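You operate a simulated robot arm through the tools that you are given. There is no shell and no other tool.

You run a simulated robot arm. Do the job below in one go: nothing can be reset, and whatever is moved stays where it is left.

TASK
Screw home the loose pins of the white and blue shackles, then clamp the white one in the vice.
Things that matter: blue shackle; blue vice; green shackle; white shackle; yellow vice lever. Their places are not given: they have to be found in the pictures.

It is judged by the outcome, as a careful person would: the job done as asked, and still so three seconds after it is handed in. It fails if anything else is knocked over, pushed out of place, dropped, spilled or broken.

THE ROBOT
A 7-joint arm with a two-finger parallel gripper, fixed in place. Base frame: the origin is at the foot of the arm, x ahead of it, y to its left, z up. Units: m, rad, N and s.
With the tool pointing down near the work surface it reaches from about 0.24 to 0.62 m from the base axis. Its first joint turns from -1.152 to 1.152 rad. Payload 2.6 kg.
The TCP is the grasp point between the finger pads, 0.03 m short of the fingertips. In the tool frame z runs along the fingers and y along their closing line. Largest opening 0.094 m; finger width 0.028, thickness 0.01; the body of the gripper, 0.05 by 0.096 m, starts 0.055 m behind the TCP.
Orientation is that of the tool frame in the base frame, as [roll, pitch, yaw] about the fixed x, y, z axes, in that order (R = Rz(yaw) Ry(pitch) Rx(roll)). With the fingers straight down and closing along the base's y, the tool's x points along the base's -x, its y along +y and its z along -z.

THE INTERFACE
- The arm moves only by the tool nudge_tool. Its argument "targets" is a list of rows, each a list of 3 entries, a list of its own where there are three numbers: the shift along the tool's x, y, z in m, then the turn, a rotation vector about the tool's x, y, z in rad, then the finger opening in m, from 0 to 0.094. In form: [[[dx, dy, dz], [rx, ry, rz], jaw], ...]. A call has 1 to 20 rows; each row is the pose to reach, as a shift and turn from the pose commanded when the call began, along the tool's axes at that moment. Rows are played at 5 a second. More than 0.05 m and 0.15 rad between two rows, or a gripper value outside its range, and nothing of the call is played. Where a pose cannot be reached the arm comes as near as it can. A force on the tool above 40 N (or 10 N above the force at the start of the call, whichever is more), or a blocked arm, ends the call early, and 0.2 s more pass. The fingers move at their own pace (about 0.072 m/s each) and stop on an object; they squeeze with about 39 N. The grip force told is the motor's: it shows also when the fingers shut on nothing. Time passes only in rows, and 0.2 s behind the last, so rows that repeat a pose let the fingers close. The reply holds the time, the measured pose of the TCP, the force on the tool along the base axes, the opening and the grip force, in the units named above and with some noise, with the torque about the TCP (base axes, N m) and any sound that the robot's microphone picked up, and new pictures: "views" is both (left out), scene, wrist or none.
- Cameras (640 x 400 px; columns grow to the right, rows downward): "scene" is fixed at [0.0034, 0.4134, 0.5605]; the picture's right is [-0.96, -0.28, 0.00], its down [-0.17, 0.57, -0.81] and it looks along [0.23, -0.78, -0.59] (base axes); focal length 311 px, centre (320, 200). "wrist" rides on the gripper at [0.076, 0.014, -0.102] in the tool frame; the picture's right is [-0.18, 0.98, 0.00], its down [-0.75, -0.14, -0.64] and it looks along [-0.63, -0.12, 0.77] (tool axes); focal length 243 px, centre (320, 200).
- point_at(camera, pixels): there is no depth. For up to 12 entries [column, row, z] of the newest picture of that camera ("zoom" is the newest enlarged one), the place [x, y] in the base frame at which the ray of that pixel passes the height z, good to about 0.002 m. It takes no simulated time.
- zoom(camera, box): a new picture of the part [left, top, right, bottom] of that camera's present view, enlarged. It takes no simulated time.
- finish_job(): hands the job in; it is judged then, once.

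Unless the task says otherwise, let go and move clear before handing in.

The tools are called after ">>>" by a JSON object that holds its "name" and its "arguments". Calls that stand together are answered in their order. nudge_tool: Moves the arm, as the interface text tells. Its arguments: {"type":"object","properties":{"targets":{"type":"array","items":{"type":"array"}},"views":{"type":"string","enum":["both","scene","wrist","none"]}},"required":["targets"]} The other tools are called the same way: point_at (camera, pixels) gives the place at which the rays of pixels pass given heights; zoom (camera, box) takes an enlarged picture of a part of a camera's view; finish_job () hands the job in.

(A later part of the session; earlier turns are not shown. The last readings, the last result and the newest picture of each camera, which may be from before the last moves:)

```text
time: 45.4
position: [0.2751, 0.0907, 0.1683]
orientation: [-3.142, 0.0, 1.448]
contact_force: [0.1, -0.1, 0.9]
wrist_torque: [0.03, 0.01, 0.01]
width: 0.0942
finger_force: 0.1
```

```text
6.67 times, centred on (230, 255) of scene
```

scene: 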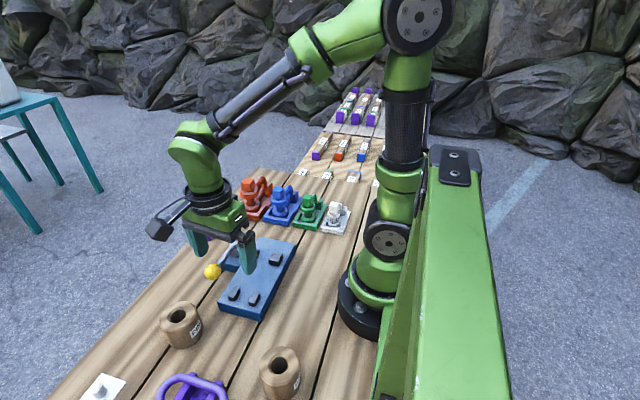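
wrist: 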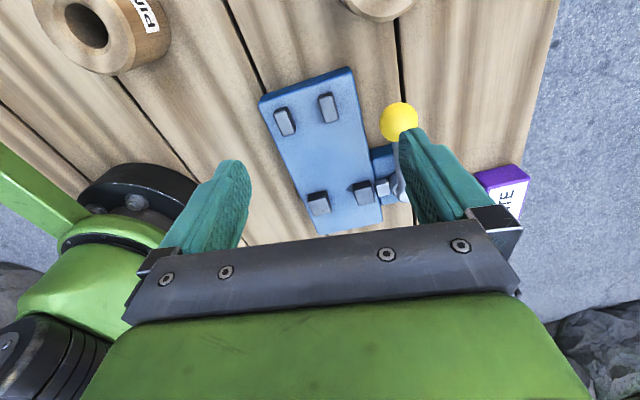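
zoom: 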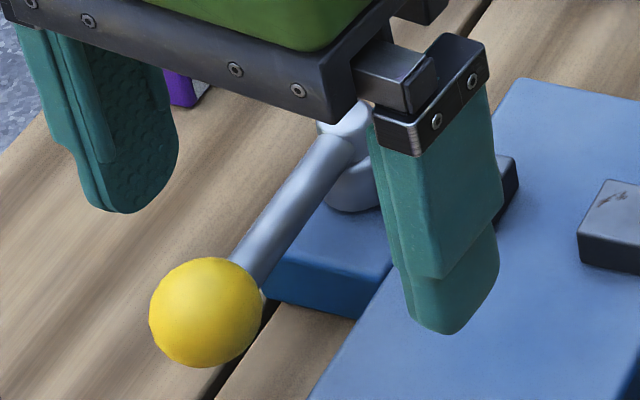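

Knob ≈(0.339,0.063,0.065), about 34 mm across. I go above it with fingers to straddle it along x.

>>> {"name": "nudge_tool", "arguments": {"targets": [[[-0.01, 0.035, 0], [0, 0, -0.06], 0.07], [[-0.0195, 0.0674, 0], [0, 0, -0.123], 0.06], [[-0.0195, 0.0674, 0.03], [0, 0, -0.123], 0.06], [[-0.0195, 0.0674, 0.05], [0, 0, -0.123], 0.06], [[-0.0195, 0.0674, 0.05], [0, 0, -0.123], 0.06]], "views": "both"}}

>>> {"name": "zoom", "arguments": {"camera": "wrist", "box": [220, 60, 420, 220]}}

>>> {"name": "zoom", "arguments": {"camera": "scene", "box": [180, 210, 280, 300]}}

```text
time: 46.6
position: [0.3427, 0.0629, 0.118]
orientation: [3.141, -0.002, 1.571]
contact_force: [0.3, 0.0, 0.0]
wrist_torque: [-0.02, 0.01, -0.02]
width: 0.06
finger_force: 0.0
```

scene: 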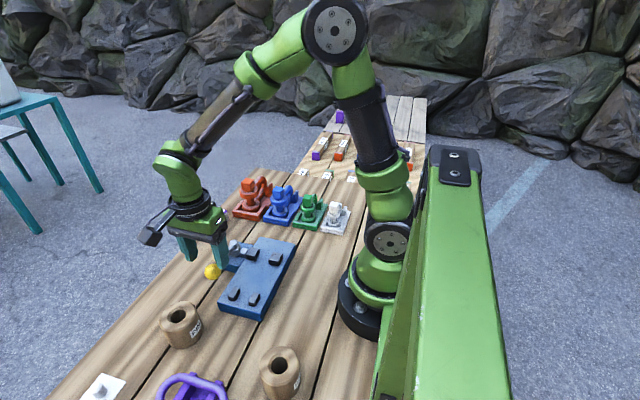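
wrist: 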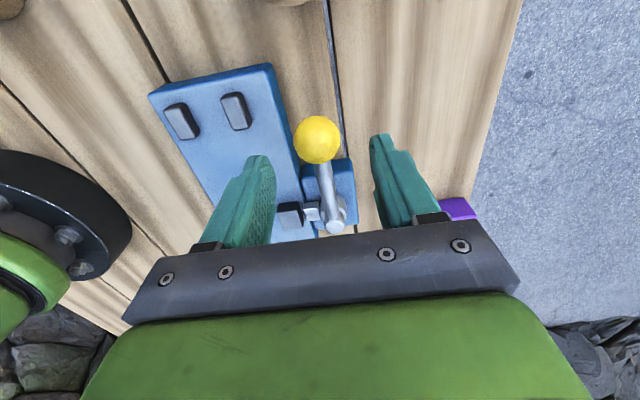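

```text
2.50 times, centred on (320, 140) of wrist
```

zoom: 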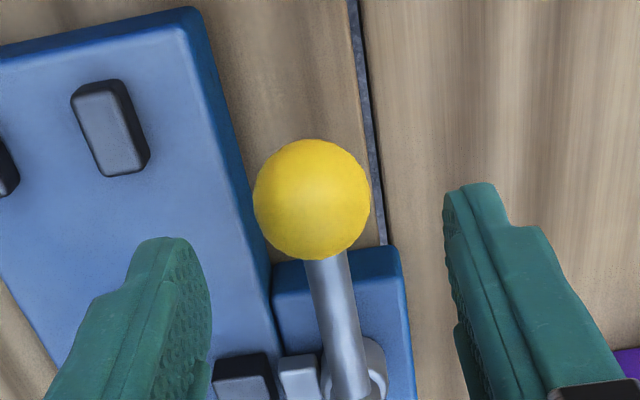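

```text
4.44 times, centred on (230, 255) of scene
```

zoom: 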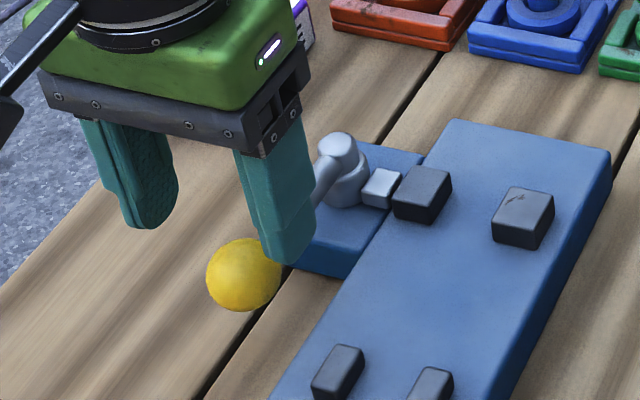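

I check the knob's centre in this closer view (wrist (316.8,140)).

>>> {"name": "point_at", "arguments": {"camera": "wrist", "pixels": [[316.8, 140, 0.065], [316.8, 140, 0.06], [294, 140, 0.065], [340, 140, 0.065], [337, 225, 0.055], [337, 225, 0.06]]}}

```text
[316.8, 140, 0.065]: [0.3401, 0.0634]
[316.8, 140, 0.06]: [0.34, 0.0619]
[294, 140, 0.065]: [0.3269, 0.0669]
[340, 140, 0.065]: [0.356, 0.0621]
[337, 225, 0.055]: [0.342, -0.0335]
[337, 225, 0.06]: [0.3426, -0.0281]
```

Knob centre (0.340,0.063) matches the TCP. I descend to straddle it and close gently.

>>> {"name": "nudge_tool", "arguments": {"targets": [[[0, 0, 0.02], [0, 0, 0], 0.06], [[0, 0, 0.04], [0, 0, 0], 0.06], [[0, 0, 0.047], [0, 0, 0], 0.06], [[0, 0, 0.047], [0, 0, 0], 0.045], [[0, 0, 0.047], [0, 0, 0], 0.0], [[0, 0, 0.047], [0, 0, 0], 0.0], [[0, 0, 0.047], [0, 0, 0], 0.0]], "views": "both"}}

```text
time: 48.2
position: [0.342, 0.0638, 0.0744]
orientation: [-3.14, 0.0, 1.573]
contact_force: [1.5, 1.2, -7.8]
wrist_torque: [0.35, -0.12, 0.04]
width: 0.0334
finger_force: 45.6
```

scene: 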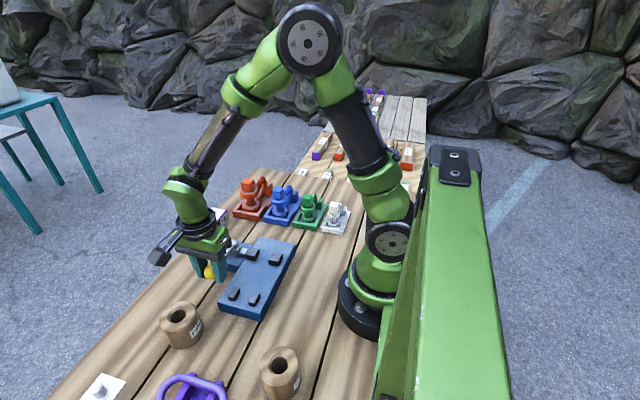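
wrist: 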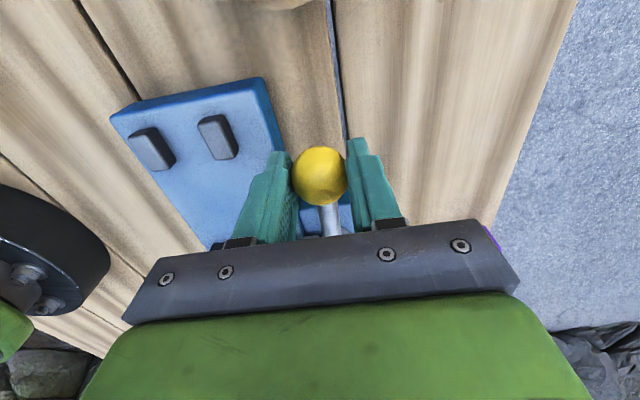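

Knob gripped (33.4 mm). I try swinging the lever a little toward +x (clockwise from above) and read the force.

>>> {"name": "nudge_tool", "arguments": {"targets": [[[-0.0001, 0.0047, 0], [0, 0, 0.05], 0.0], [[-0.0005, 0.0094, 0], [0, 0, 0.1], 0.0], [[-0.0005, 0.0094, 0], [0, 0, 0.1], 0.0]], "views": "scene"}}

>>> {"name": "zoom", "arguments": {"camera": "scene", "box": [180, 220, 310, 330]}}

```text
time: 49.0
position: [0.3501, 0.0617, 0.0725]
orientation: [-3.14, -0.002, 1.468]
contact_force: [-3.6, 4.3, -3.9]
wrist_torque: [-0.25, 0.2, -0.29]
width: 0.0335
finger_force: 45.1
```

scene: 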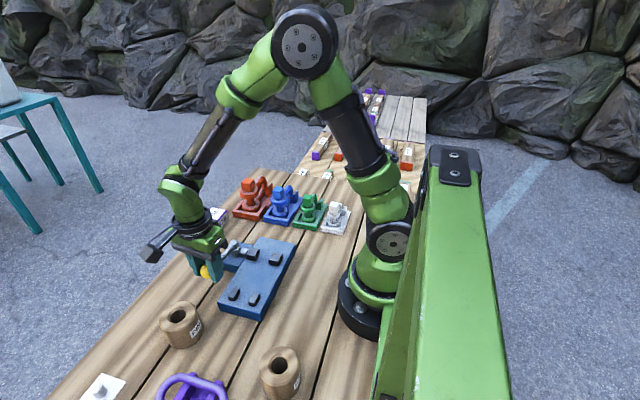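

```text
3.64 times, centred on (245, 275) of scene
```

zoom: 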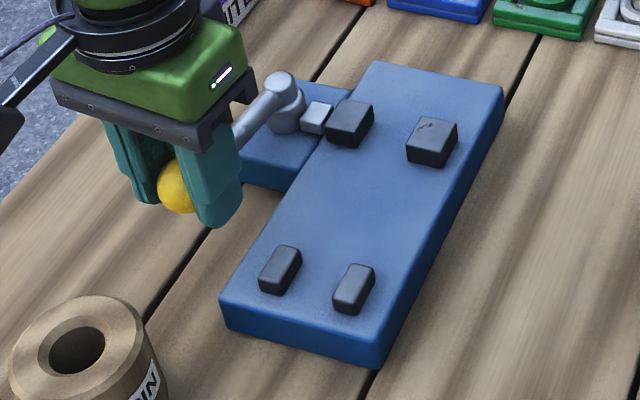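

The lever swings freely toward +x (x reached 0.350, only a few newtons). I continue along the arc to 0.6 rad and look at the moving jaw.

>>> {"name": "nudge_tool", "arguments": {"targets": [[[-0.0005, 0.0094, 0], [0, 0, 0.1], 0.0], [[-0.0019, 0.0187, 0], [0, 0, 0.2], 0.0], [[-0.0042, 0.0278, 0], [0, 0, 0.3], 0.0], [[-0.0074, 0.0366, 0], [0, 0, 0.4], 0.0], [[-0.0115, 0.0451, 0], [0, 0, 0.5], 0.0], [[-0.0115, 0.0451, 0], [0, 0, 0.5], 0.0]], "views": "both"}}

>>> {"name": "zoom", "arguments": {"camera": "scene", "box": [180, 220, 310, 330]}}

```text
time: 50.4
position: [0.3946, 0.0453, 0.0726]
orientation: [3.141, 0.002, 0.969]
contact_force: [-12.3, -16.4, 14.1]
wrist_torque: [0.3, -0.18, 0.01]
width: 0.0333
finger_force: 45.1
```

scene: 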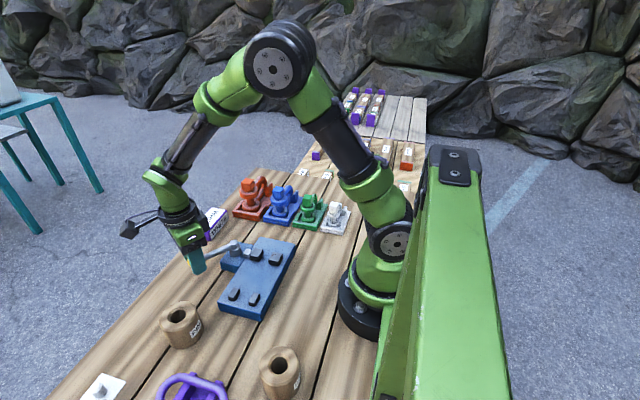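
wrist: 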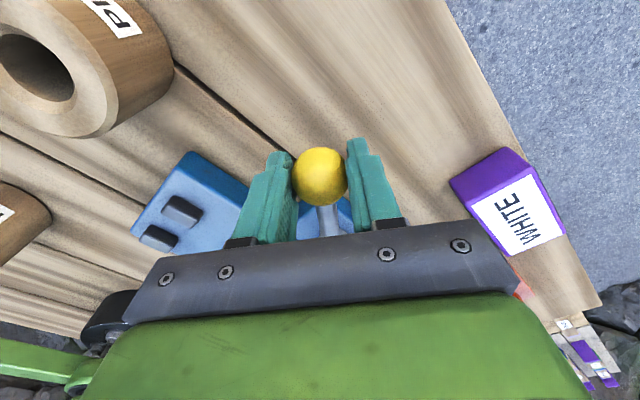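

```text
3.64 times, centred on (245, 275) of scene
```

zoom: 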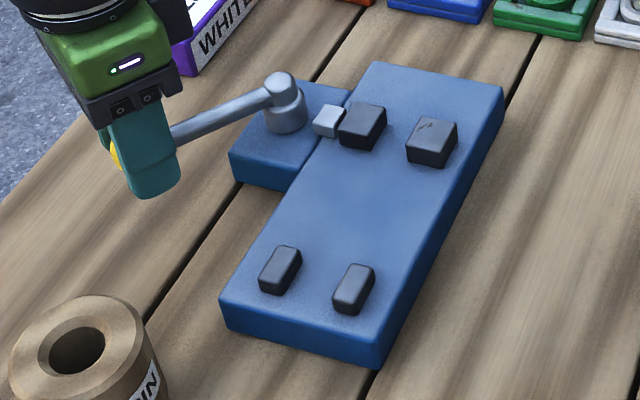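

The moving jaw moved inward about 8 mm, so swinging toward +x closes the vice. There's ~20 N radial mismatch, so I'll trim the radius; first check where the purple "WHITE" label block stands relative to the lever's sweep.

>>> {"name": "point_at", "arguments": {"camera": "scene", "pixels": [[194, 237, 0.0], [210, 241, 0.0], [229, 219, 0.0], [208, 208, 0.03], [229, 211, 0.03], [193, 228, 0.03], [211, 231, 0.03]]}}

>>> {"name": "zoom", "arguments": {"camera": "scene", "box": [180, 195, 250, 255]}}

```text
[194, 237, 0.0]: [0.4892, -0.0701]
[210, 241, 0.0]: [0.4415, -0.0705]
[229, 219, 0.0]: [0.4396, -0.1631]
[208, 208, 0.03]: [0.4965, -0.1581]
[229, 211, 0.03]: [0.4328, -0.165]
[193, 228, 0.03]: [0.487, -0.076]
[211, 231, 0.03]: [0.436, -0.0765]
```

```text
6.67 times, centred on (215, 225) of scene
```

zoom: 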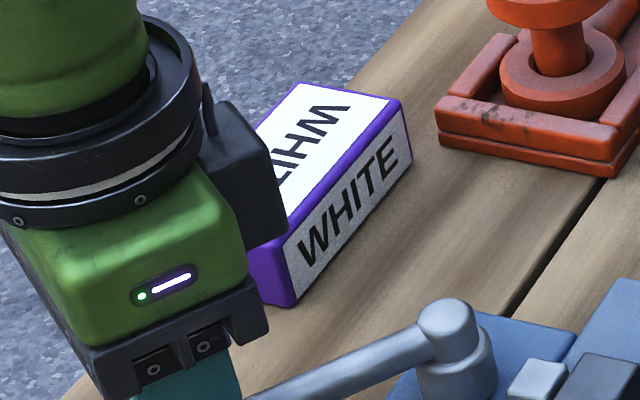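

The label spans x 0.44–0.49, y −0.16…−0.07 and is 3 cm tall; fingertips at z≈0.044 pass above it, so the sweep is safe. I continue the arc with a trimmed radius to learn the closing travel.

>>> {"name": "nudge_tool", "arguments": {"targets": [[[-0.0025, 0.0, -0.0015], [0, 0, 0.0], 0.0], [[-0.003, 0.0091, -0.0015], [0, 0, 0.1], 0.0], [[-0.0043, 0.0181, -0.0015], [0, 0, 0.2], 0.0], [[-0.0066, 0.0269, -0.0015], [0, 0, 0.3], 0.0], [[-0.0066, 0.0269, -0.0015], [0, 0, 0.3], 0.0]], "views": "none"}}

>>> {"name": "zoom", "arguments": {"camera": "scene", "box": [180, 220, 310, 330]}}

```text
time: 51.6
position: [0.4128, 0.0272, 0.0727]
orientation: [-3.137, 0.0, 0.67]
contact_force: [-3.1, 3.5, -20.2]
wrist_torque: [0.02, 0.02, -0.37]
width: 0.0334
finger_force: 45.4
```

```text
3.64 times, centred on (245, 275) of scene
```

zoom: 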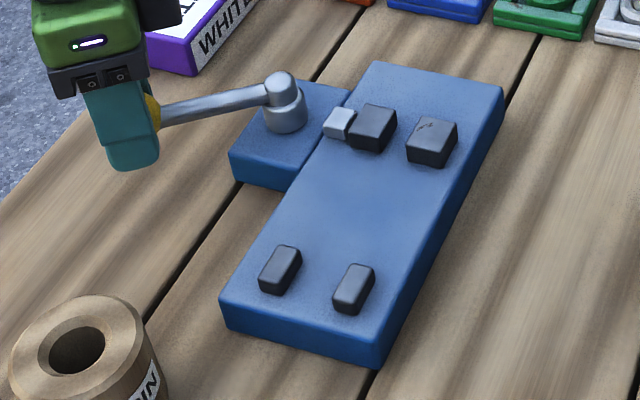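

At ~0.9 rad the jaw has moved ~15 mm in. I continue to find the end of travel and whether the lever holds by itself.

>>> {"name": "nudge_tool", "arguments": {"targets": [[[0.0, 0.0, -0.001], [0, 0, 0.0], 0.0], [[-0.0005, 0.0091, -0.002], [0, 0, 0.1], 0.0], [[-0.0018, 0.0181, -0.002], [0, 0, 0.2], 0.0], [[-0.0041, 0.0269, -0.002], [0, 0, 0.3], 0.0], [[-0.0072, 0.0354, -0.002], [0, 0, 0.4], 0.0], [[-0.0072, 0.0354, -0.002], [0, 0, 0.4], 0.0]], "views": "none"}}

>>> {"name": "zoom", "arguments": {"camera": "scene", "box": [180, 220, 310, 330]}}

```text
time: 53.0
position: [0.427, -0.0079, 0.0749]
orientation: [-3.142, 0.006, 0.268]
contact_force: [-16.7, -4.8, -8.9]
wrist_torque: [-0.17, 0.44, 0.08]
width: 0.0335
finger_force: 44.6
```

```text
3.64 times, centred on (245, 275) of scene
```

zoom: 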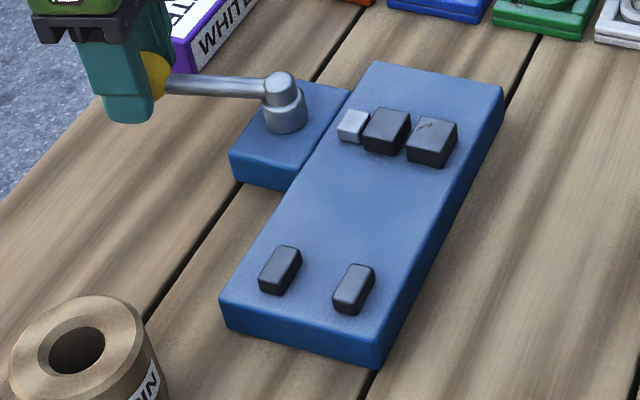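

At 1.3 rad the jaws are nearly shut (≈10 mm gap). I push a bit further to find the end stop.

>>> {"name": "nudge_tool", "arguments": {"targets": [[[-0.001, 0.0, 0], [0, 0, 0.0], 0.0], [[-0.0015, 0.0091, 0], [0, 0, 0.1], 0.0], [[-0.0028, 0.0181, 0], [0, 0, 0.2], 0.0], [[-0.0051, 0.0269, 0], [0, 0, 0.3], 0.0], [[-0.0051, 0.0269, 0], [0, 0, 0.3], 0.0]], "views": "none"}}

>>> {"name": "zoom", "arguments": {"camera": "scene", "box": [180, 220, 310, 330]}}

```text
time: 54.2
position: [0.4302, -0.0337, 0.075]
orientation: [-3.14, 0.005, -0.032]
contact_force: [-28.0, 1.9, 9.2]
wrist_torque: [-0.01, 0.43, 0.01]
width: 0.0335
finger_force: 45.0
```

```text
3.64 times, centred on (245, 275) of scene
```

zoom: 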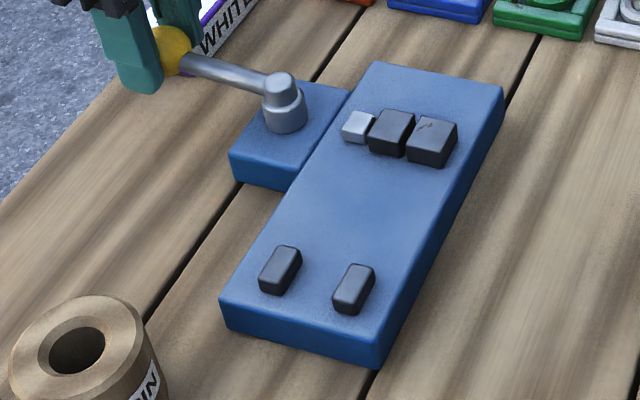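

Travel follows a slowing (over-centre like) profile: ≈28 mm at ~1.6–1.7 rad, leaving ≈6 mm gap. A least-squares look at the knob path gives pivot ≈(0.341,-0.024), radius ≈0.087. I probe slightly further for the end stop, with the corrected radius.

>>> {"name": "nudge_tool", "arguments": {"targets": [[[-0.002, 0.0, 0], [0, 0, 0.0], 0.0], [[-0.0035, 0.007, 0], [0, 0, 0.08], 0.0], [[-0.0055, 0.0142, 0], [0, 0, 0.16], 0.0], [[-0.0055, 0.0142, 0], [0, 0, 0.16], 0.0]], "views": "none"}}

>>> {"name": "zoom", "arguments": {"camera": "scene", "box": [180, 220, 310, 330]}}

```text
time: 55.2
position: [0.4298, -0.0416, 0.0758]
orientation: [-3.13, -0.004, -0.183]
contact_force: [17.5, 25.5, -8.1]
wrist_torque: [0.04, -0.92, -0.04]
width: 0.0337
finger_force: 45.1
```

```text
3.64 times, centred on (245, 275) of scene
```

zoom: 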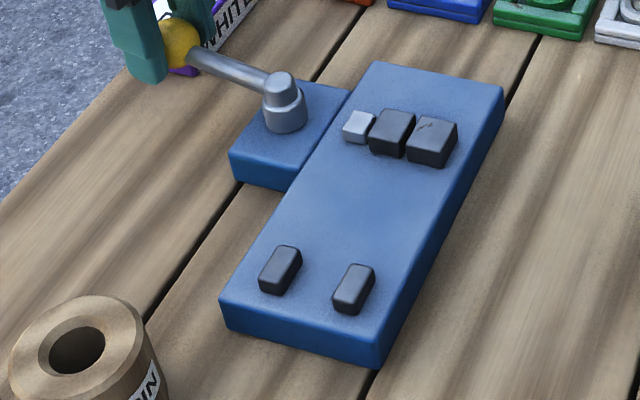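

The lever meets its end stop at about 1.75 rad (25 N back-force, no further jaw motion). I release it here briefly to see whether it stays put.

>>> {"name": "nudge_tool", "arguments": {"targets": [[[0.0, -0.004, 0], [0, 0, 0.0], 0.0], [[0.0, -0.004, 0], [0, 0, 0.0], 0.06], [[0.0, -0.004, 0], [0, 0, 0.0], 0.06], [[0.0, -0.004, 0], [0, 0, 0.0], 0.06]], "views": "wrist"}}

>>> {"name": "zoom", "arguments": {"camera": "scene", "box": [180, 220, 310, 330]}}

```text
time: 56.2
position: [0.427, -0.0431, 0.0744]
orientation: [-3.141, 0.001, -0.189]
contact_force: [-0.2, -0.2, 0.4]
wrist_torque: [0.05, 0.01, -0.02]
width: 0.0599
finger_force: 0.1
```

wrist: 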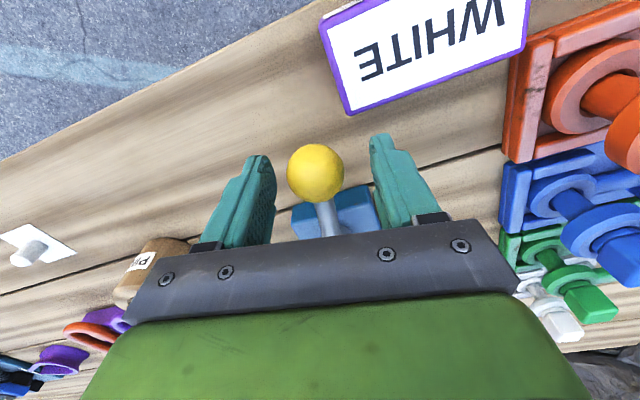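

```text
3.64 times, centred on (245, 275) of scene
```

zoom: 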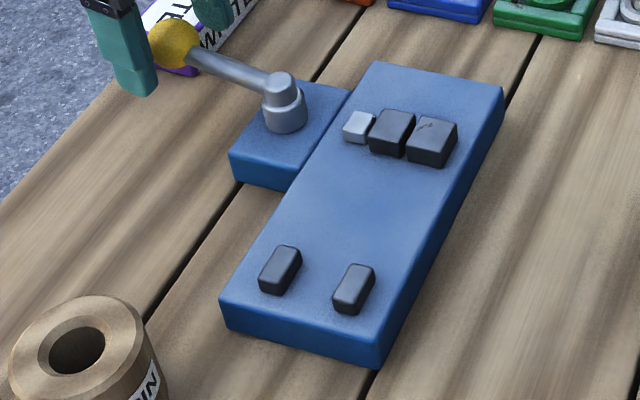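

The lever stays where it is left. I locate the knob now, so I can re-grip it and swing it back open.

>>> {"name": "point_at", "arguments": {"camera": "wrist", "pixels": [[315.5, 172, 0.065], [315.5, 172, 0.06], [292, 172, 0.065], [339, 172, 0.065]]}}

>>> {"name": "point_at", "arguments": {"camera": "scene", "pixels": [[204.7, 232, 0.065], [204.7, 232, 0.06], [234.2, 245, 0.06], [234.2, 245, 0.05]]}}

```text
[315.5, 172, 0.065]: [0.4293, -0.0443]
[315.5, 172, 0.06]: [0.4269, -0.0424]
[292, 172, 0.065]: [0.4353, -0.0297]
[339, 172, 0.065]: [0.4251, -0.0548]
```

```text
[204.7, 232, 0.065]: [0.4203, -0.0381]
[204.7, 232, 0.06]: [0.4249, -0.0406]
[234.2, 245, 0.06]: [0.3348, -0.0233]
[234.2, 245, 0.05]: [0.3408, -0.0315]
```

Fitting the path: pivot ≈(0.334,-0.031), radius ≈0.094, travel ≈1.63 rad. I re-grip the knob and swing the lever back open along that arc.

>>> {"name": "nudge_tool", "arguments": {"targets": [[[0, 0, 0], [0, 0, 0], 0.04], [[0, 0, 0], [0, 0, 0], 0.0], [[0, 0, 0], [0, 0, 0], 0.0], [[-0.0016, -0.0127, 0], [0, 0, -0.136], 0.0], [[-0.0049, -0.025, 0], [0, 0, -0.272], 0.0], [[-0.0099, -0.0368, 0], [0, 0, -0.408], 0.0], [[-0.0164, -0.0478, 0], [0, 0, -0.544], 0.0], [[-0.0243, -0.0578, 0], [0, 0, -0.68], 0.0], [[-0.0335, -0.0667, 0], [0, 0, -0.816], 0.0], [[-0.0438, -0.0742, 0], [0, 0, -0.952], 0.0], [[-0.0551, -0.0802, 0], [0, 0, -1.088], 0.0], [[-0.0671, -0.0847, 0], [0, 0, -1.224], 0.0], [[-0.0795, -0.0875, 0], [0, 0, -1.36], 0.0], [[-0.0923, -0.0886, 0], [0, 0, -1.496], 0.0], [[-0.1048, -0.0879, 0], [0, 0, -1.63], 0.0], [[-0.1048, -0.0879, 0], [0, 0, -1.63], 0.0]], "views": "scene"}}

>>> {"name": "zoom", "arguments": {"camera": "scene", "box": [180, 220, 310, 330]}}

```text
time: 59.6
position: [0.3408, 0.0598, 0.0754]
orientation: [-3.14, 0.005, 1.44]
contact_force: [0.4, -26.1, -1.7]
wrist_torque: [-0.05, -0.11, 0.05]
width: 0.0334
finger_force: 45.0
```

scene: 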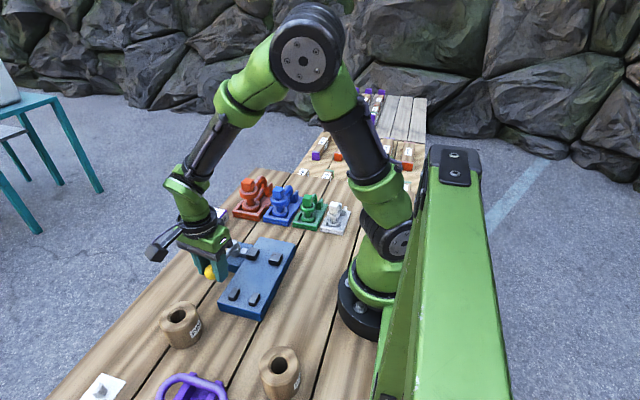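

```text
3.64 times, centred on (245, 275) of scene
```

zoom: 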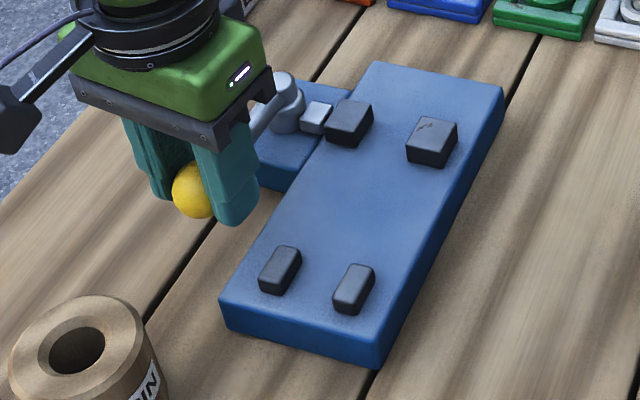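

Lever is back near its starting place, with a 26 N inward radial push. I ease the radius and try opening slightly more, to see if the jaw can open wider.

>>> {"name": "nudge_tool", "arguments": {"targets": [[[-0.003, 0, 0], [0, 0, 0], 0.0], [[-0.003, -0.004, 0], [0, 0, 0], 0.0], [[-0.003, -0.008, 0], [0, 0, 0], 0.0], [[-0.003, -0.008, 0], [0, 0, 0], 0.0]], "views": "none"}}

>>> {"name": "zoom", "arguments": {"camera": "scene", "box": [180, 220, 310, 330]}}

```text
time: 60.2
position: [0.3395, 0.0606, 0.0751]
orientation: [3.131, -0.002, 1.443]
contact_force: [2.6, 0.6, -4.4]
wrist_torque: [-0.01, -0.15, -0.1]
width: 0.0334
finger_force: 45.5
stopped in row 3: the force on the tool passed its limit at 42 N (the readings are from after the stop); the commanded pose is now the measured one
```

```text
3.64 times, centred on (245, 275) of scene
```

zoom: 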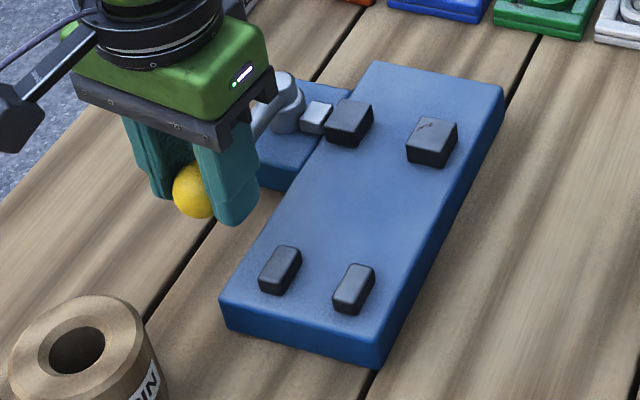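

The lever's open stop is here, so the open gap is ~34 mm and it closes down to ~6 mm: the natural part to clamp is white's bow (≈15 mm tube), with the eyes outside the jaws. I let go of the knob and rise.

>>> {"name": "nudge_tool", "arguments": {"targets": [[[0, 0, 0], [0, 0, 0], 0.05], [[0, 0, 0], [0, 0, 0], 0.065], [[0, 0, 0], [0, 0, 0], 0.065], [[0, 0, -0.04], [0, 0, 0], 0.065], [[0, 0, -0.08], [0, 0, 0], 0.065], [[0, 0, -0.12], [0, 0, 0], 0.065], [[0, 0, -0.12], [0, 0, 0], 0.065]], "views": "both"}}

>>> {"name": "zoom", "arguments": {"camera": "scene", "box": [180, 220, 310, 330]}}

>>> {"name": "zoom", "arguments": {"camera": "wrist", "box": [200, 60, 440, 230]}}

```text
time: 61.8
position: [0.3383, 0.0603, 0.1948]
orientation: [3.13, -0.001, 1.442]
contact_force: [0.3, 0.1, -0.8]
wrist_torque: [0.0, 0.0, 0.02]
width: 0.0653
finger_force: 0.1
```

scene: 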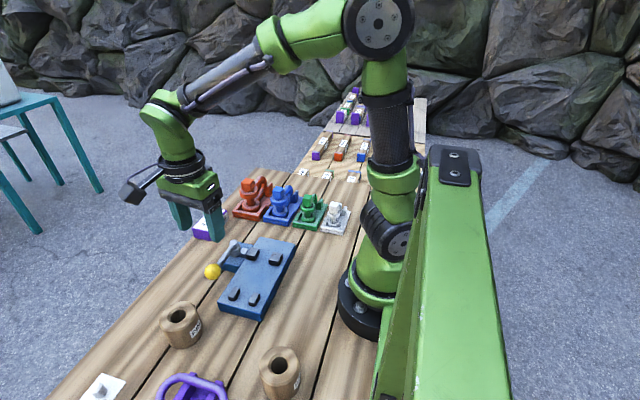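
wrist: 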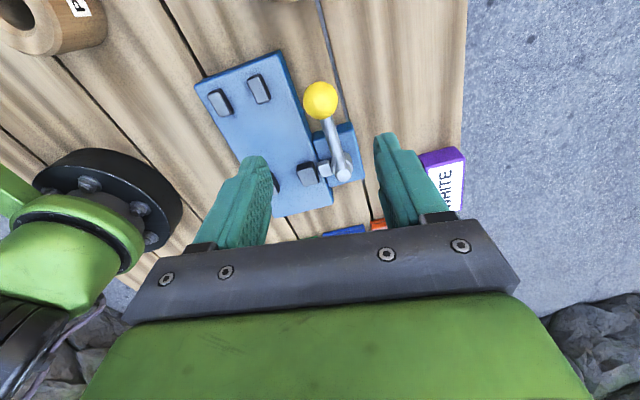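

```text
3.64 times, centred on (245, 275) of scene
```

zoom: 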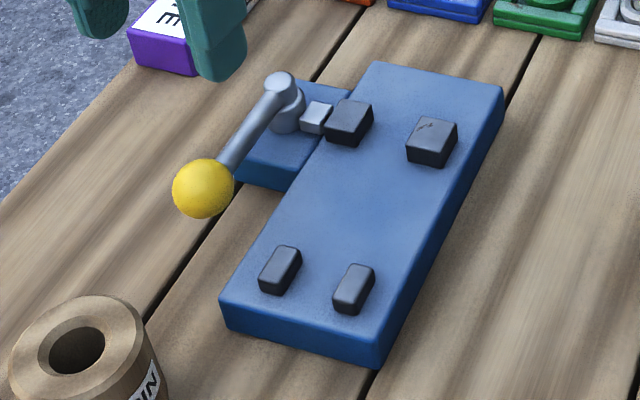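

```text
2.35 times, centred on (320, 145) of wrist
```

zoom: 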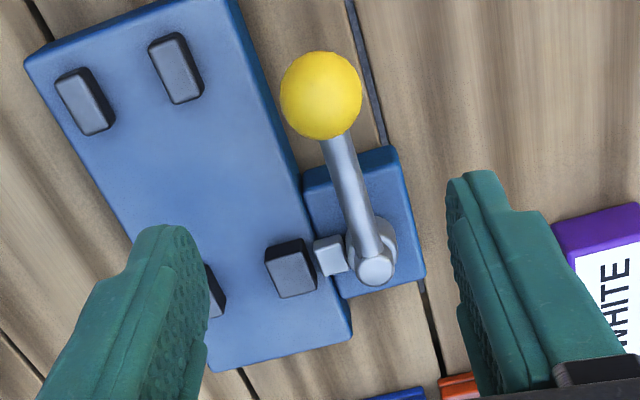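

Lever rests open; both jaws are apart. I return toward white, with a slight roll correction, stopping beside it for a view of its bow direction and head yaw.

>>> {"name": "nudge_tool", "arguments": {"targets": [[[-0.0393, -0.0141, 0], [0.011, 0, 0], 0.05], [[-0.0787, -0.0283, 0], [0.011, 0, 0], 0.045], [[-0.118, -0.0424, 0], [0.011, 0, 0], 0.045], [[-0.1573, -0.0566, 0], [0.011, 0, 0], 0.045], [[-0.1966, -0.0707, 0], [0.011, 0, 0], 0.045], [[-0.236, -0.0849, 0], [0.011, 0, 0], 0.045], [[-0.2753, -0.099, 0], [0.011, 0, 0], 0.045], [[-0.2753, -0.099, 0.02], [0.011, 0, 0], 0.045], [[-0.2753, -0.099, 0.02], [0.011, 0, 0], 0.045]], "views": "both"}}

>>> {"name": "zoom", "arguments": {"camera": "wrist", "box": [200, 40, 320, 160]}}

```text
time: 63.8
position: [0.2068, -0.2018, 0.1745]
orientation: [3.142, -0.003, 1.443]
contact_force: [0.6, -0.2, 1.1]
wrist_torque: [0.03, 0.01, 0.02]
width: 0.0448
finger_force: 0.1
```

scene: 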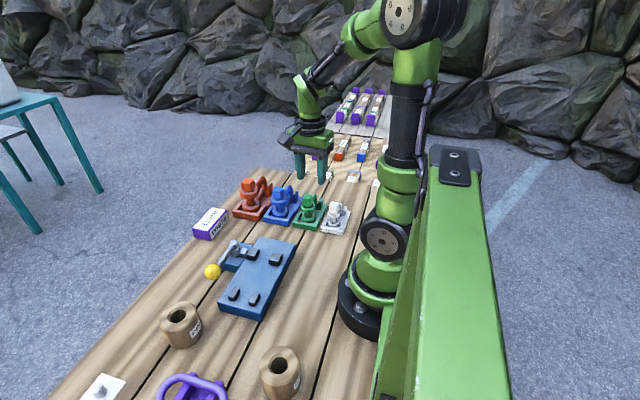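
wrist: 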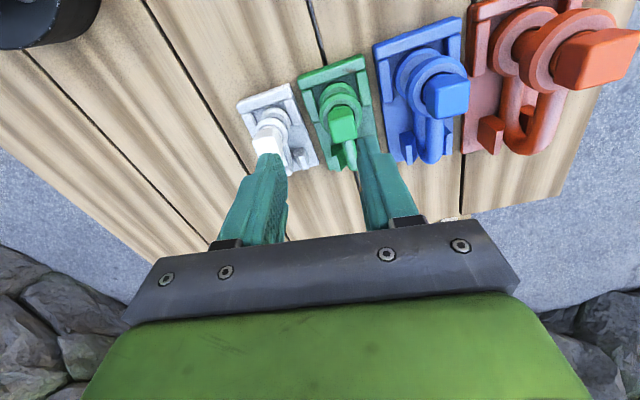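

```text
3.33 times, centred on (260, 100) of wrist
```

zoom: 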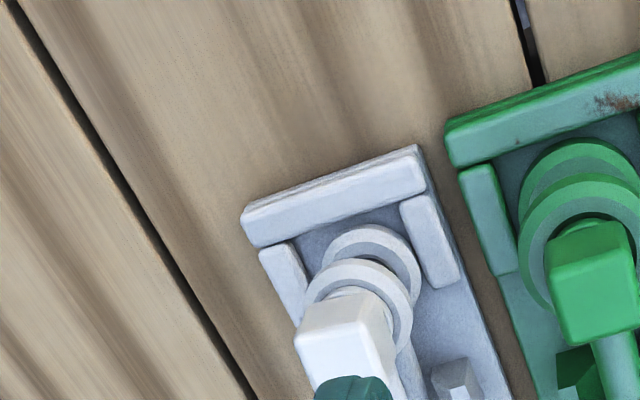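

A finger hides white's head here. I move directly above white at this height for an unobstructed view.

>>> {"name": "nudge_tool", "arguments": {"targets": [[[-0.011, -0.027, 0], [0, 0, 0], 0.045], [[-0.022, -0.0535, 0], [0, 0, 0], 0.045], [[-0.022, -0.0535, 0], [0, 0, 0], 0.045]], "views": "wrist"}}

>>> {"name": "zoom", "arguments": {"camera": "wrist", "box": [270, 60, 370, 160]}}

```text
time: 64.6
position: [0.151, -0.2149, 0.1744]
orientation: [3.141, -0.001, 1.446]
contact_force: [0.4, -0.1, -0.6]
wrist_torque: [0.01, -0.01, -0.02]
width: 0.045
finger_force: 0.1
```

wrist: 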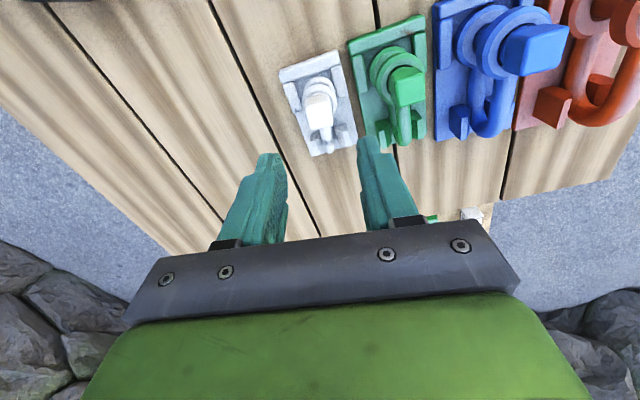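

```text
4.00 times, centred on (320, 110) of wrist
```

zoom: 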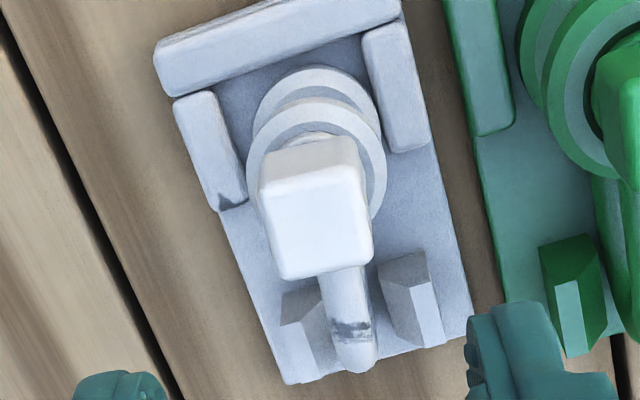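

I measure head corners, upper-eye centre and the bow's centreline from this zoom.

>>> {"name": "point_at", "arguments": {"camera": "zoom", "pixels": [[263, 190, 0.0775], [356, 169, 0.0775], [371, 259, 0.0775], [283, 277, 0.0775], [318, 224, 0.0775], [318, 163, 0.0455], [248, 168, 0.0455], [386, 155, 0.0455], [343, 285, 0.047], [355, 340, 0.045], [328, 310, 0.04], [372, 310, 0.04]]}}

>>> {"name": "point_at", "arguments": {"camera": "zoom", "pixels": [[357, 372, 0.03], [357, 372, 0.035], [155, 60, 0.013], [400, 5, 0.013], [290, 383, 0.007], [472, 330, 0.007], [313, 73, 0.015], [252, 120, 0.015], [377, 100, 0.015]]}}

```text
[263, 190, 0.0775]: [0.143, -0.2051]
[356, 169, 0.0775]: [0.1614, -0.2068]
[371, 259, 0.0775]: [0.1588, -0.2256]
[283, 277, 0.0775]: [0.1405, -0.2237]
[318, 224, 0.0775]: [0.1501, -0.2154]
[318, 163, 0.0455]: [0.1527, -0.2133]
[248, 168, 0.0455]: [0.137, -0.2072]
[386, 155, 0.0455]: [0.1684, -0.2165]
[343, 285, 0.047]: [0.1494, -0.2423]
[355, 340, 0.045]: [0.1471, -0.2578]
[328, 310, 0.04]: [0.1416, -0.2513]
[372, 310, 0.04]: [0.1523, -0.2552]
```

```text
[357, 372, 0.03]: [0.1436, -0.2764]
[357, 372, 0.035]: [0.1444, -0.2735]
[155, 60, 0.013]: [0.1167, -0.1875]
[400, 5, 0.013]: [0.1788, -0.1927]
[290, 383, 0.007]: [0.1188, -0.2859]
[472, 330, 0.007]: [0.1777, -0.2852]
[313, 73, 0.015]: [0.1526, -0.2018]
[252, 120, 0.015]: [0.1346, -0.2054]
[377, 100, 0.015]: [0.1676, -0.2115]
```

Head centre (0.151,-0.2153), yaw −0.117; the bow (axis to bow end (0.144,-0.275)) is rotated the same −0.117 rad. I descend and grip the head square, as before.

>>> {"name": "nudge_tool", "arguments": {"targets": [[[0, 0, 0.03], [0, 0, -0.008], 0.045], [[0, 0, 0.06], [0, 0, -0.008], 0.045], [[0, 0, 0.08], [0, 0, -0.008], 0.045], [[0, 0, 0.086], [0, 0, -0.008], 0.045], [[0, 0, 0.086], [0, 0, -0.008], 0.03], [[0, 0, 0.086], [0, 0, -0.008], 0.0], [[0, 0, 0.086], [0, 0, -0.008], 0.0], [[0, 0, 0.086], [0, 0, -0.008], 0.0]], "views": "both"}}

>>> {"name": "zoom", "arguments": {"camera": "scene", "box": [306, 182, 366, 242]}}

```text
time: 66.4
position: [0.1506, -0.2151, 0.0888]
orientation: [-3.14, 0.0, 1.453]
contact_force: [-3.5, 1.6, 0.3]
wrist_torque: [0.0, 0.24, 0.19]
width: 0.021
finger_force: 39.4
```

scene: 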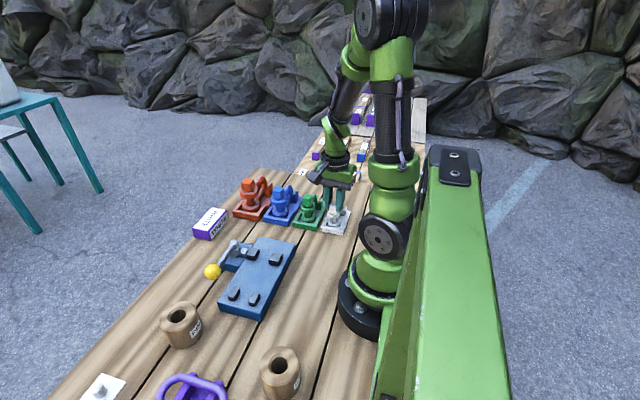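
wrist: 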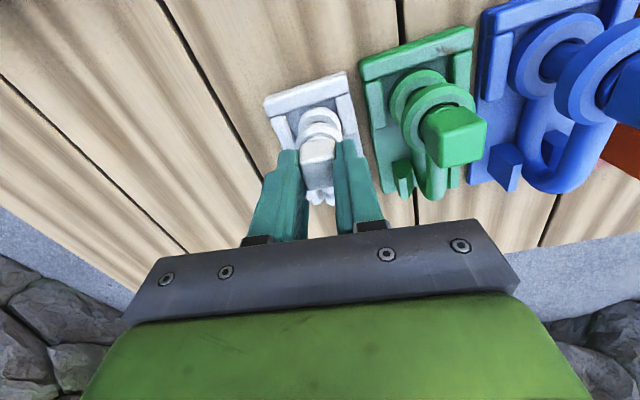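

```text
6.67 times, centred on (336, 212) of scene
```

zoom: 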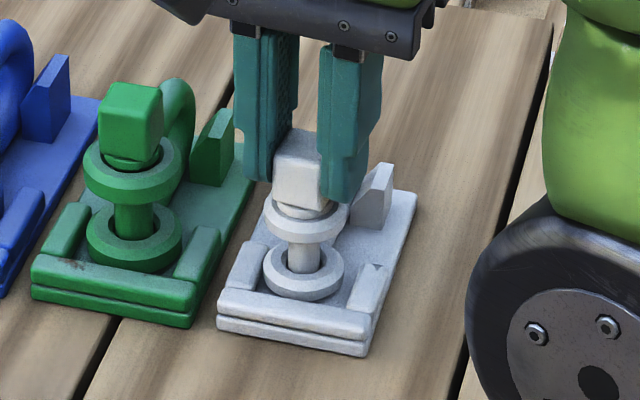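

Gripped at 21 mm with a slight twist load. I unload the twist by 0.05 rad counter-clockwise and lift straight up slowly.

>>> {"name": "nudge_tool", "arguments": {"targets": [[[0, 0, 0], [0, 0, -0.05], 0.0], [[0, 0, -0.004], [0, 0, -0.05], 0.0], [[0, 0, -0.012], [0, 0, -0.05], 0.0], [[0, 0, -0.02], [0, 0, -0.05], 0.0], [[0, 0, -0.03], [0, 0, -0.05], 0.0], [[0, 0, -0.03], [0, 0, -0.05], 0.0]], "views": "both"}}

>>> {"name": "zoom", "arguments": {"camera": "scene", "box": [306, 170, 366, 242]}}

```text
time: 67.8
position: [0.1491, -0.2159, 0.119]
orientation: [3.141, -0.003, 1.505]
contact_force: [-0.1, 0.9, -1.5]
wrist_torque: [-0.01, 0.03, 0.0]
width: 0.0207
finger_force: 38.9
```

scene: 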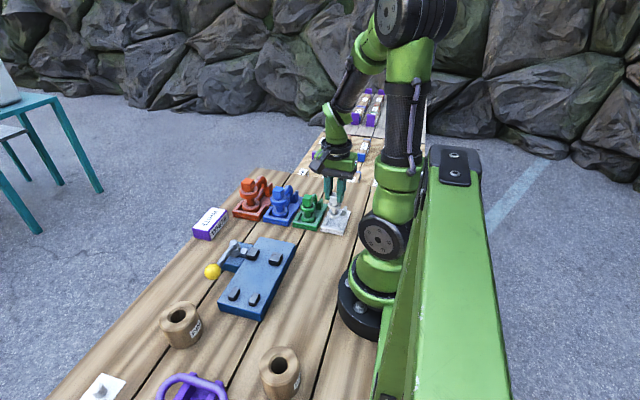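
wrist: 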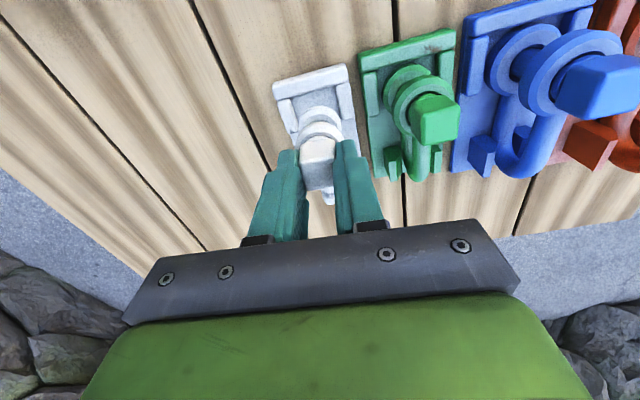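

```text
5.56 times, centred on (336, 206) of scene
```

zoom: 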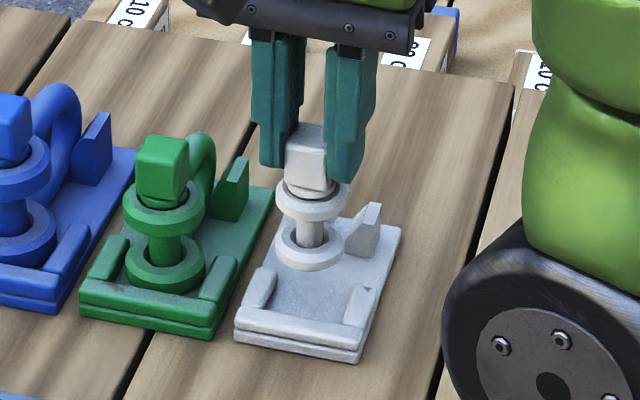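

White is clear of its stand, hanging level, and the stand stayed put. I lift further and carry it along an arc over the vice, bow toward −y.

>>> {"name": "nudge_tool", "arguments": {"targets": [[[0, 0, -0.035], [0, 0, 0], 0.0], [[0, 0, -0.07], [0, 0, 0], 0.0], [[0.0271, 0.0232, -0.07], [0, 0, 0], 0.0], [[0.0641, 0.0508, -0.07], [0, 0, 0], 0.0], [[0.1058, 0.075, -0.07], [0, 0, 0], 0.0], [[0.1519, 0.0899, -0.07], [0, 0, -0.03], 0.0], [[0.1974, 0.0957, -0.07], [0, 0, -0.068], 0.0], [[0.2313, 0.0934, -0.07], [0, 0, -0.068], 0.0], [[0.2313, 0.0934, -0.07], [0, 0, -0.068], 0.0]], "views": "both"}}

>>> {"name": "zoom", "arguments": {"camera": "scene", "box": [200, 190, 330, 310]}}

>>> {"name": "zoom", "arguments": {"camera": "wrist", "box": [220, 80, 420, 240]}}

```text
time: 69.8
position: [0.2586, 0.0088, 0.1876]
orientation: [-3.141, -0.003, 1.571]
contact_force: [-1.3, -1.0, -2.4]
wrist_torque: [0.05, -0.06, -0.02]
width: 0.021
finger_force: 39.1
```

scene: 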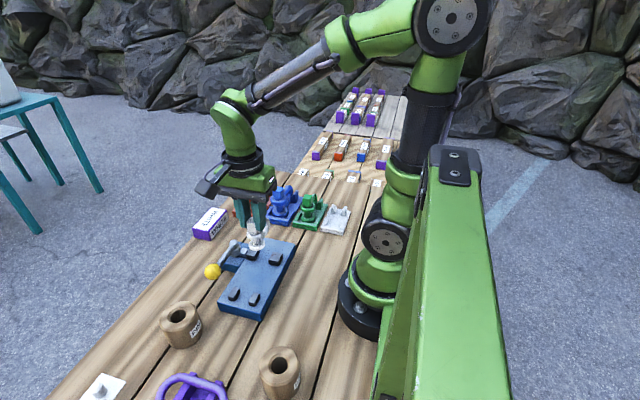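
wrist: 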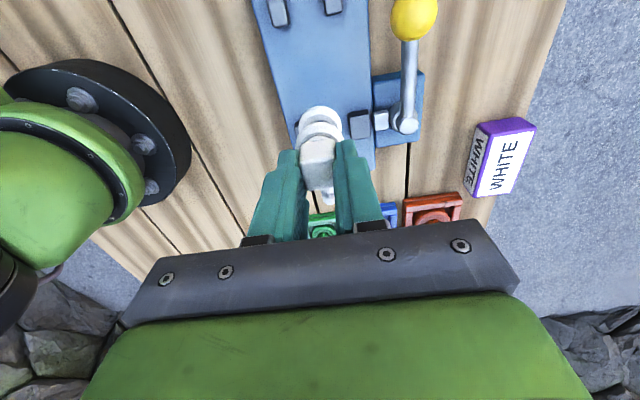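

```text
3.33 times, centred on (265, 250) of scene
```

zoom: 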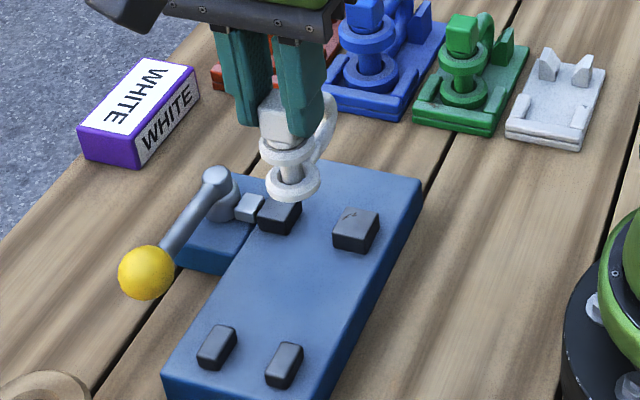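

```text
2.50 times, centred on (320, 160) of wrist
```

zoom: 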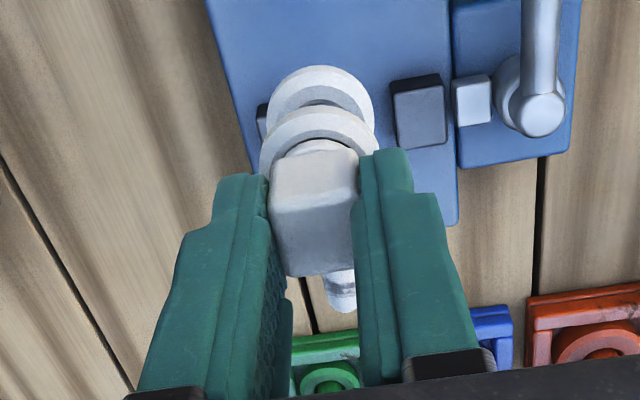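

White is over the vice, bow aligned with −y. I lower 5.5 cm (bottom just above the jaw tops) and check alignment before going between the jaws.

>>> {"name": "nudge_tool", "arguments": {"targets": [[[0, 0, 0.02], [0, 0, 0], 0.0], [[0, 0, 0.04], [0, 0, 0], 0.0], [[0, 0, 0.055], [0, 0, 0], 0.0], [[0, 0, 0.055], [0, 0, 0], 0.0]], "views": "both"}}

>>> {"name": "zoom", "arguments": {"camera": "scene", "box": [220, 200, 310, 280]}}

>>> {"name": "zoom", "arguments": {"camera": "wrist", "box": [240, 80, 400, 220]}}

```text
time: 70.8
position: [0.2586, 0.0086, 0.1337]
orientation: [3.141, -0.002, 1.569]
contact_force: [0.6, -0.9, -2.1]
wrist_torque: [0.01, 0.02, -0.01]
width: 0.0208
finger_force: 38.8
```

scene: 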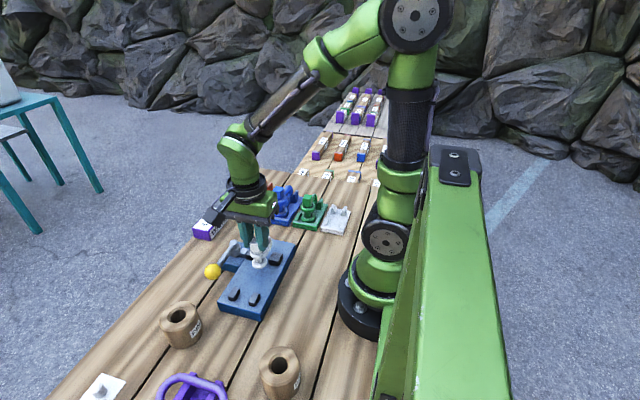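
wrist: 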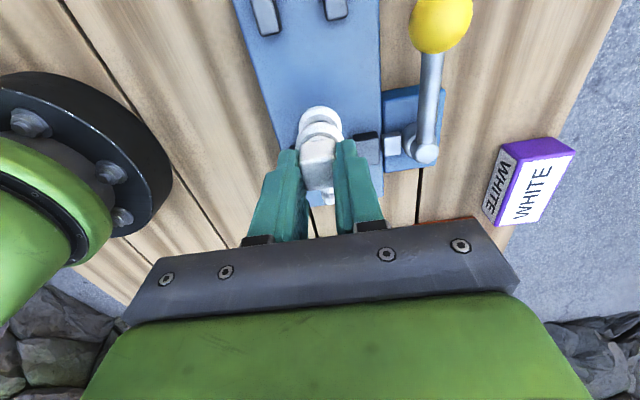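

```text
5.00 times, centred on (265, 240) of scene
```

zoom: 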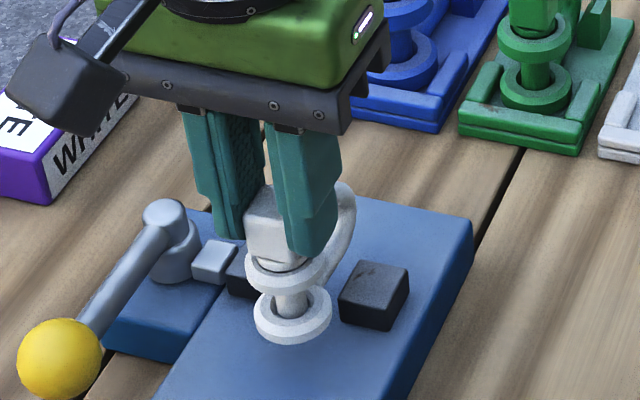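

```text
2.86 times, centred on (320, 150) of wrist
```

zoom: 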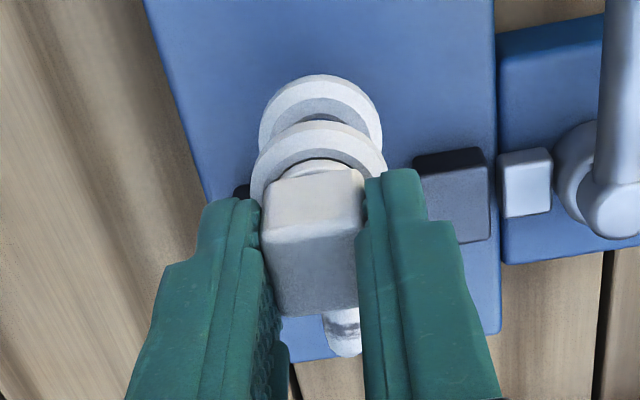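

Alignment looks right. For safety I shift 2 mm toward +x (extra room from the fixed jaw) and lower 2.6 cm in small steps, watching the force.

>>> {"name": "nudge_tool", "arguments": {"targets": [[[0, 0.002, 0.005], [0, 0, 0], 0.0], [[0, 0.002, 0.012], [0, 0, 0], 0.0], [[0, 0.002, 0.018], [0, 0, 0], 0.0], [[0, 0.002, 0.023], [0, 0, 0], 0.0], [[0, 0.002, 0.026], [0, 0, 0], 0.0], [[0, 0.002, 0.026], [0, 0, 0], 0.0]], "views": "both"}}

>>> {"name": "zoom", "arguments": {"camera": "scene", "box": [220, 200, 310, 280]}}

>>> {"name": "zoom", "arguments": {"camera": "wrist", "box": [240, 80, 400, 220]}}

```text
time: 72.1
position: [0.2609, 0.0086, 0.1105]
orientation: [3.139, -0.003, 1.567]
contact_force: [-2.5, -0.2, 5.5]
wrist_torque: [-0.07, 0.12, -0.03]
width: 0.0209
finger_force: 39.3
stopped in row 6: the force on the tool passed its limit at 42 N (the readings are from after the stop); the commanded pose is now the measured one
```

scene: 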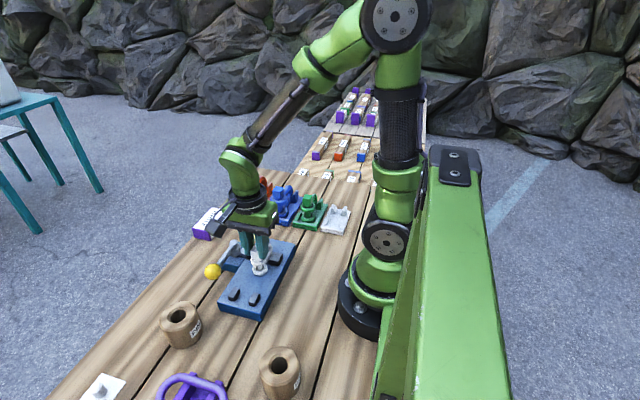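
wrist: 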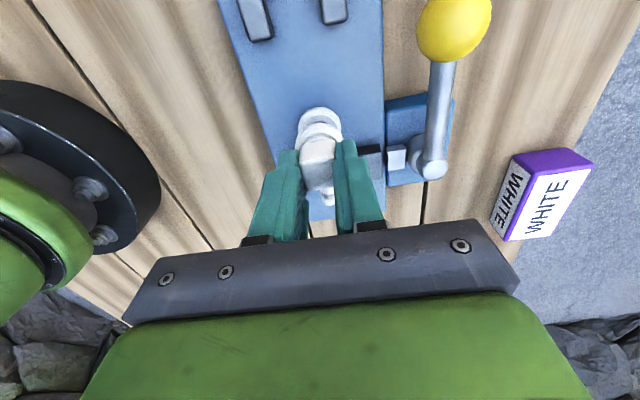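

```text
5.00 times, centred on (265, 240) of scene
```

zoom: 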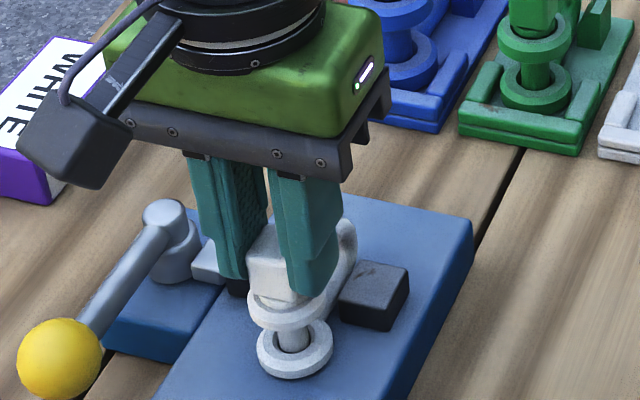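

```text
2.86 times, centred on (320, 150) of wrist
```

zoom: 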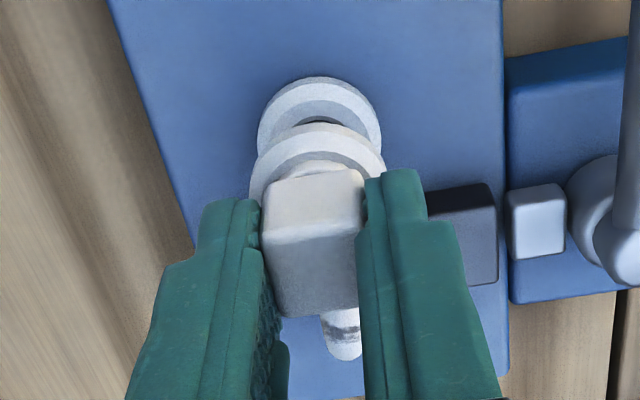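

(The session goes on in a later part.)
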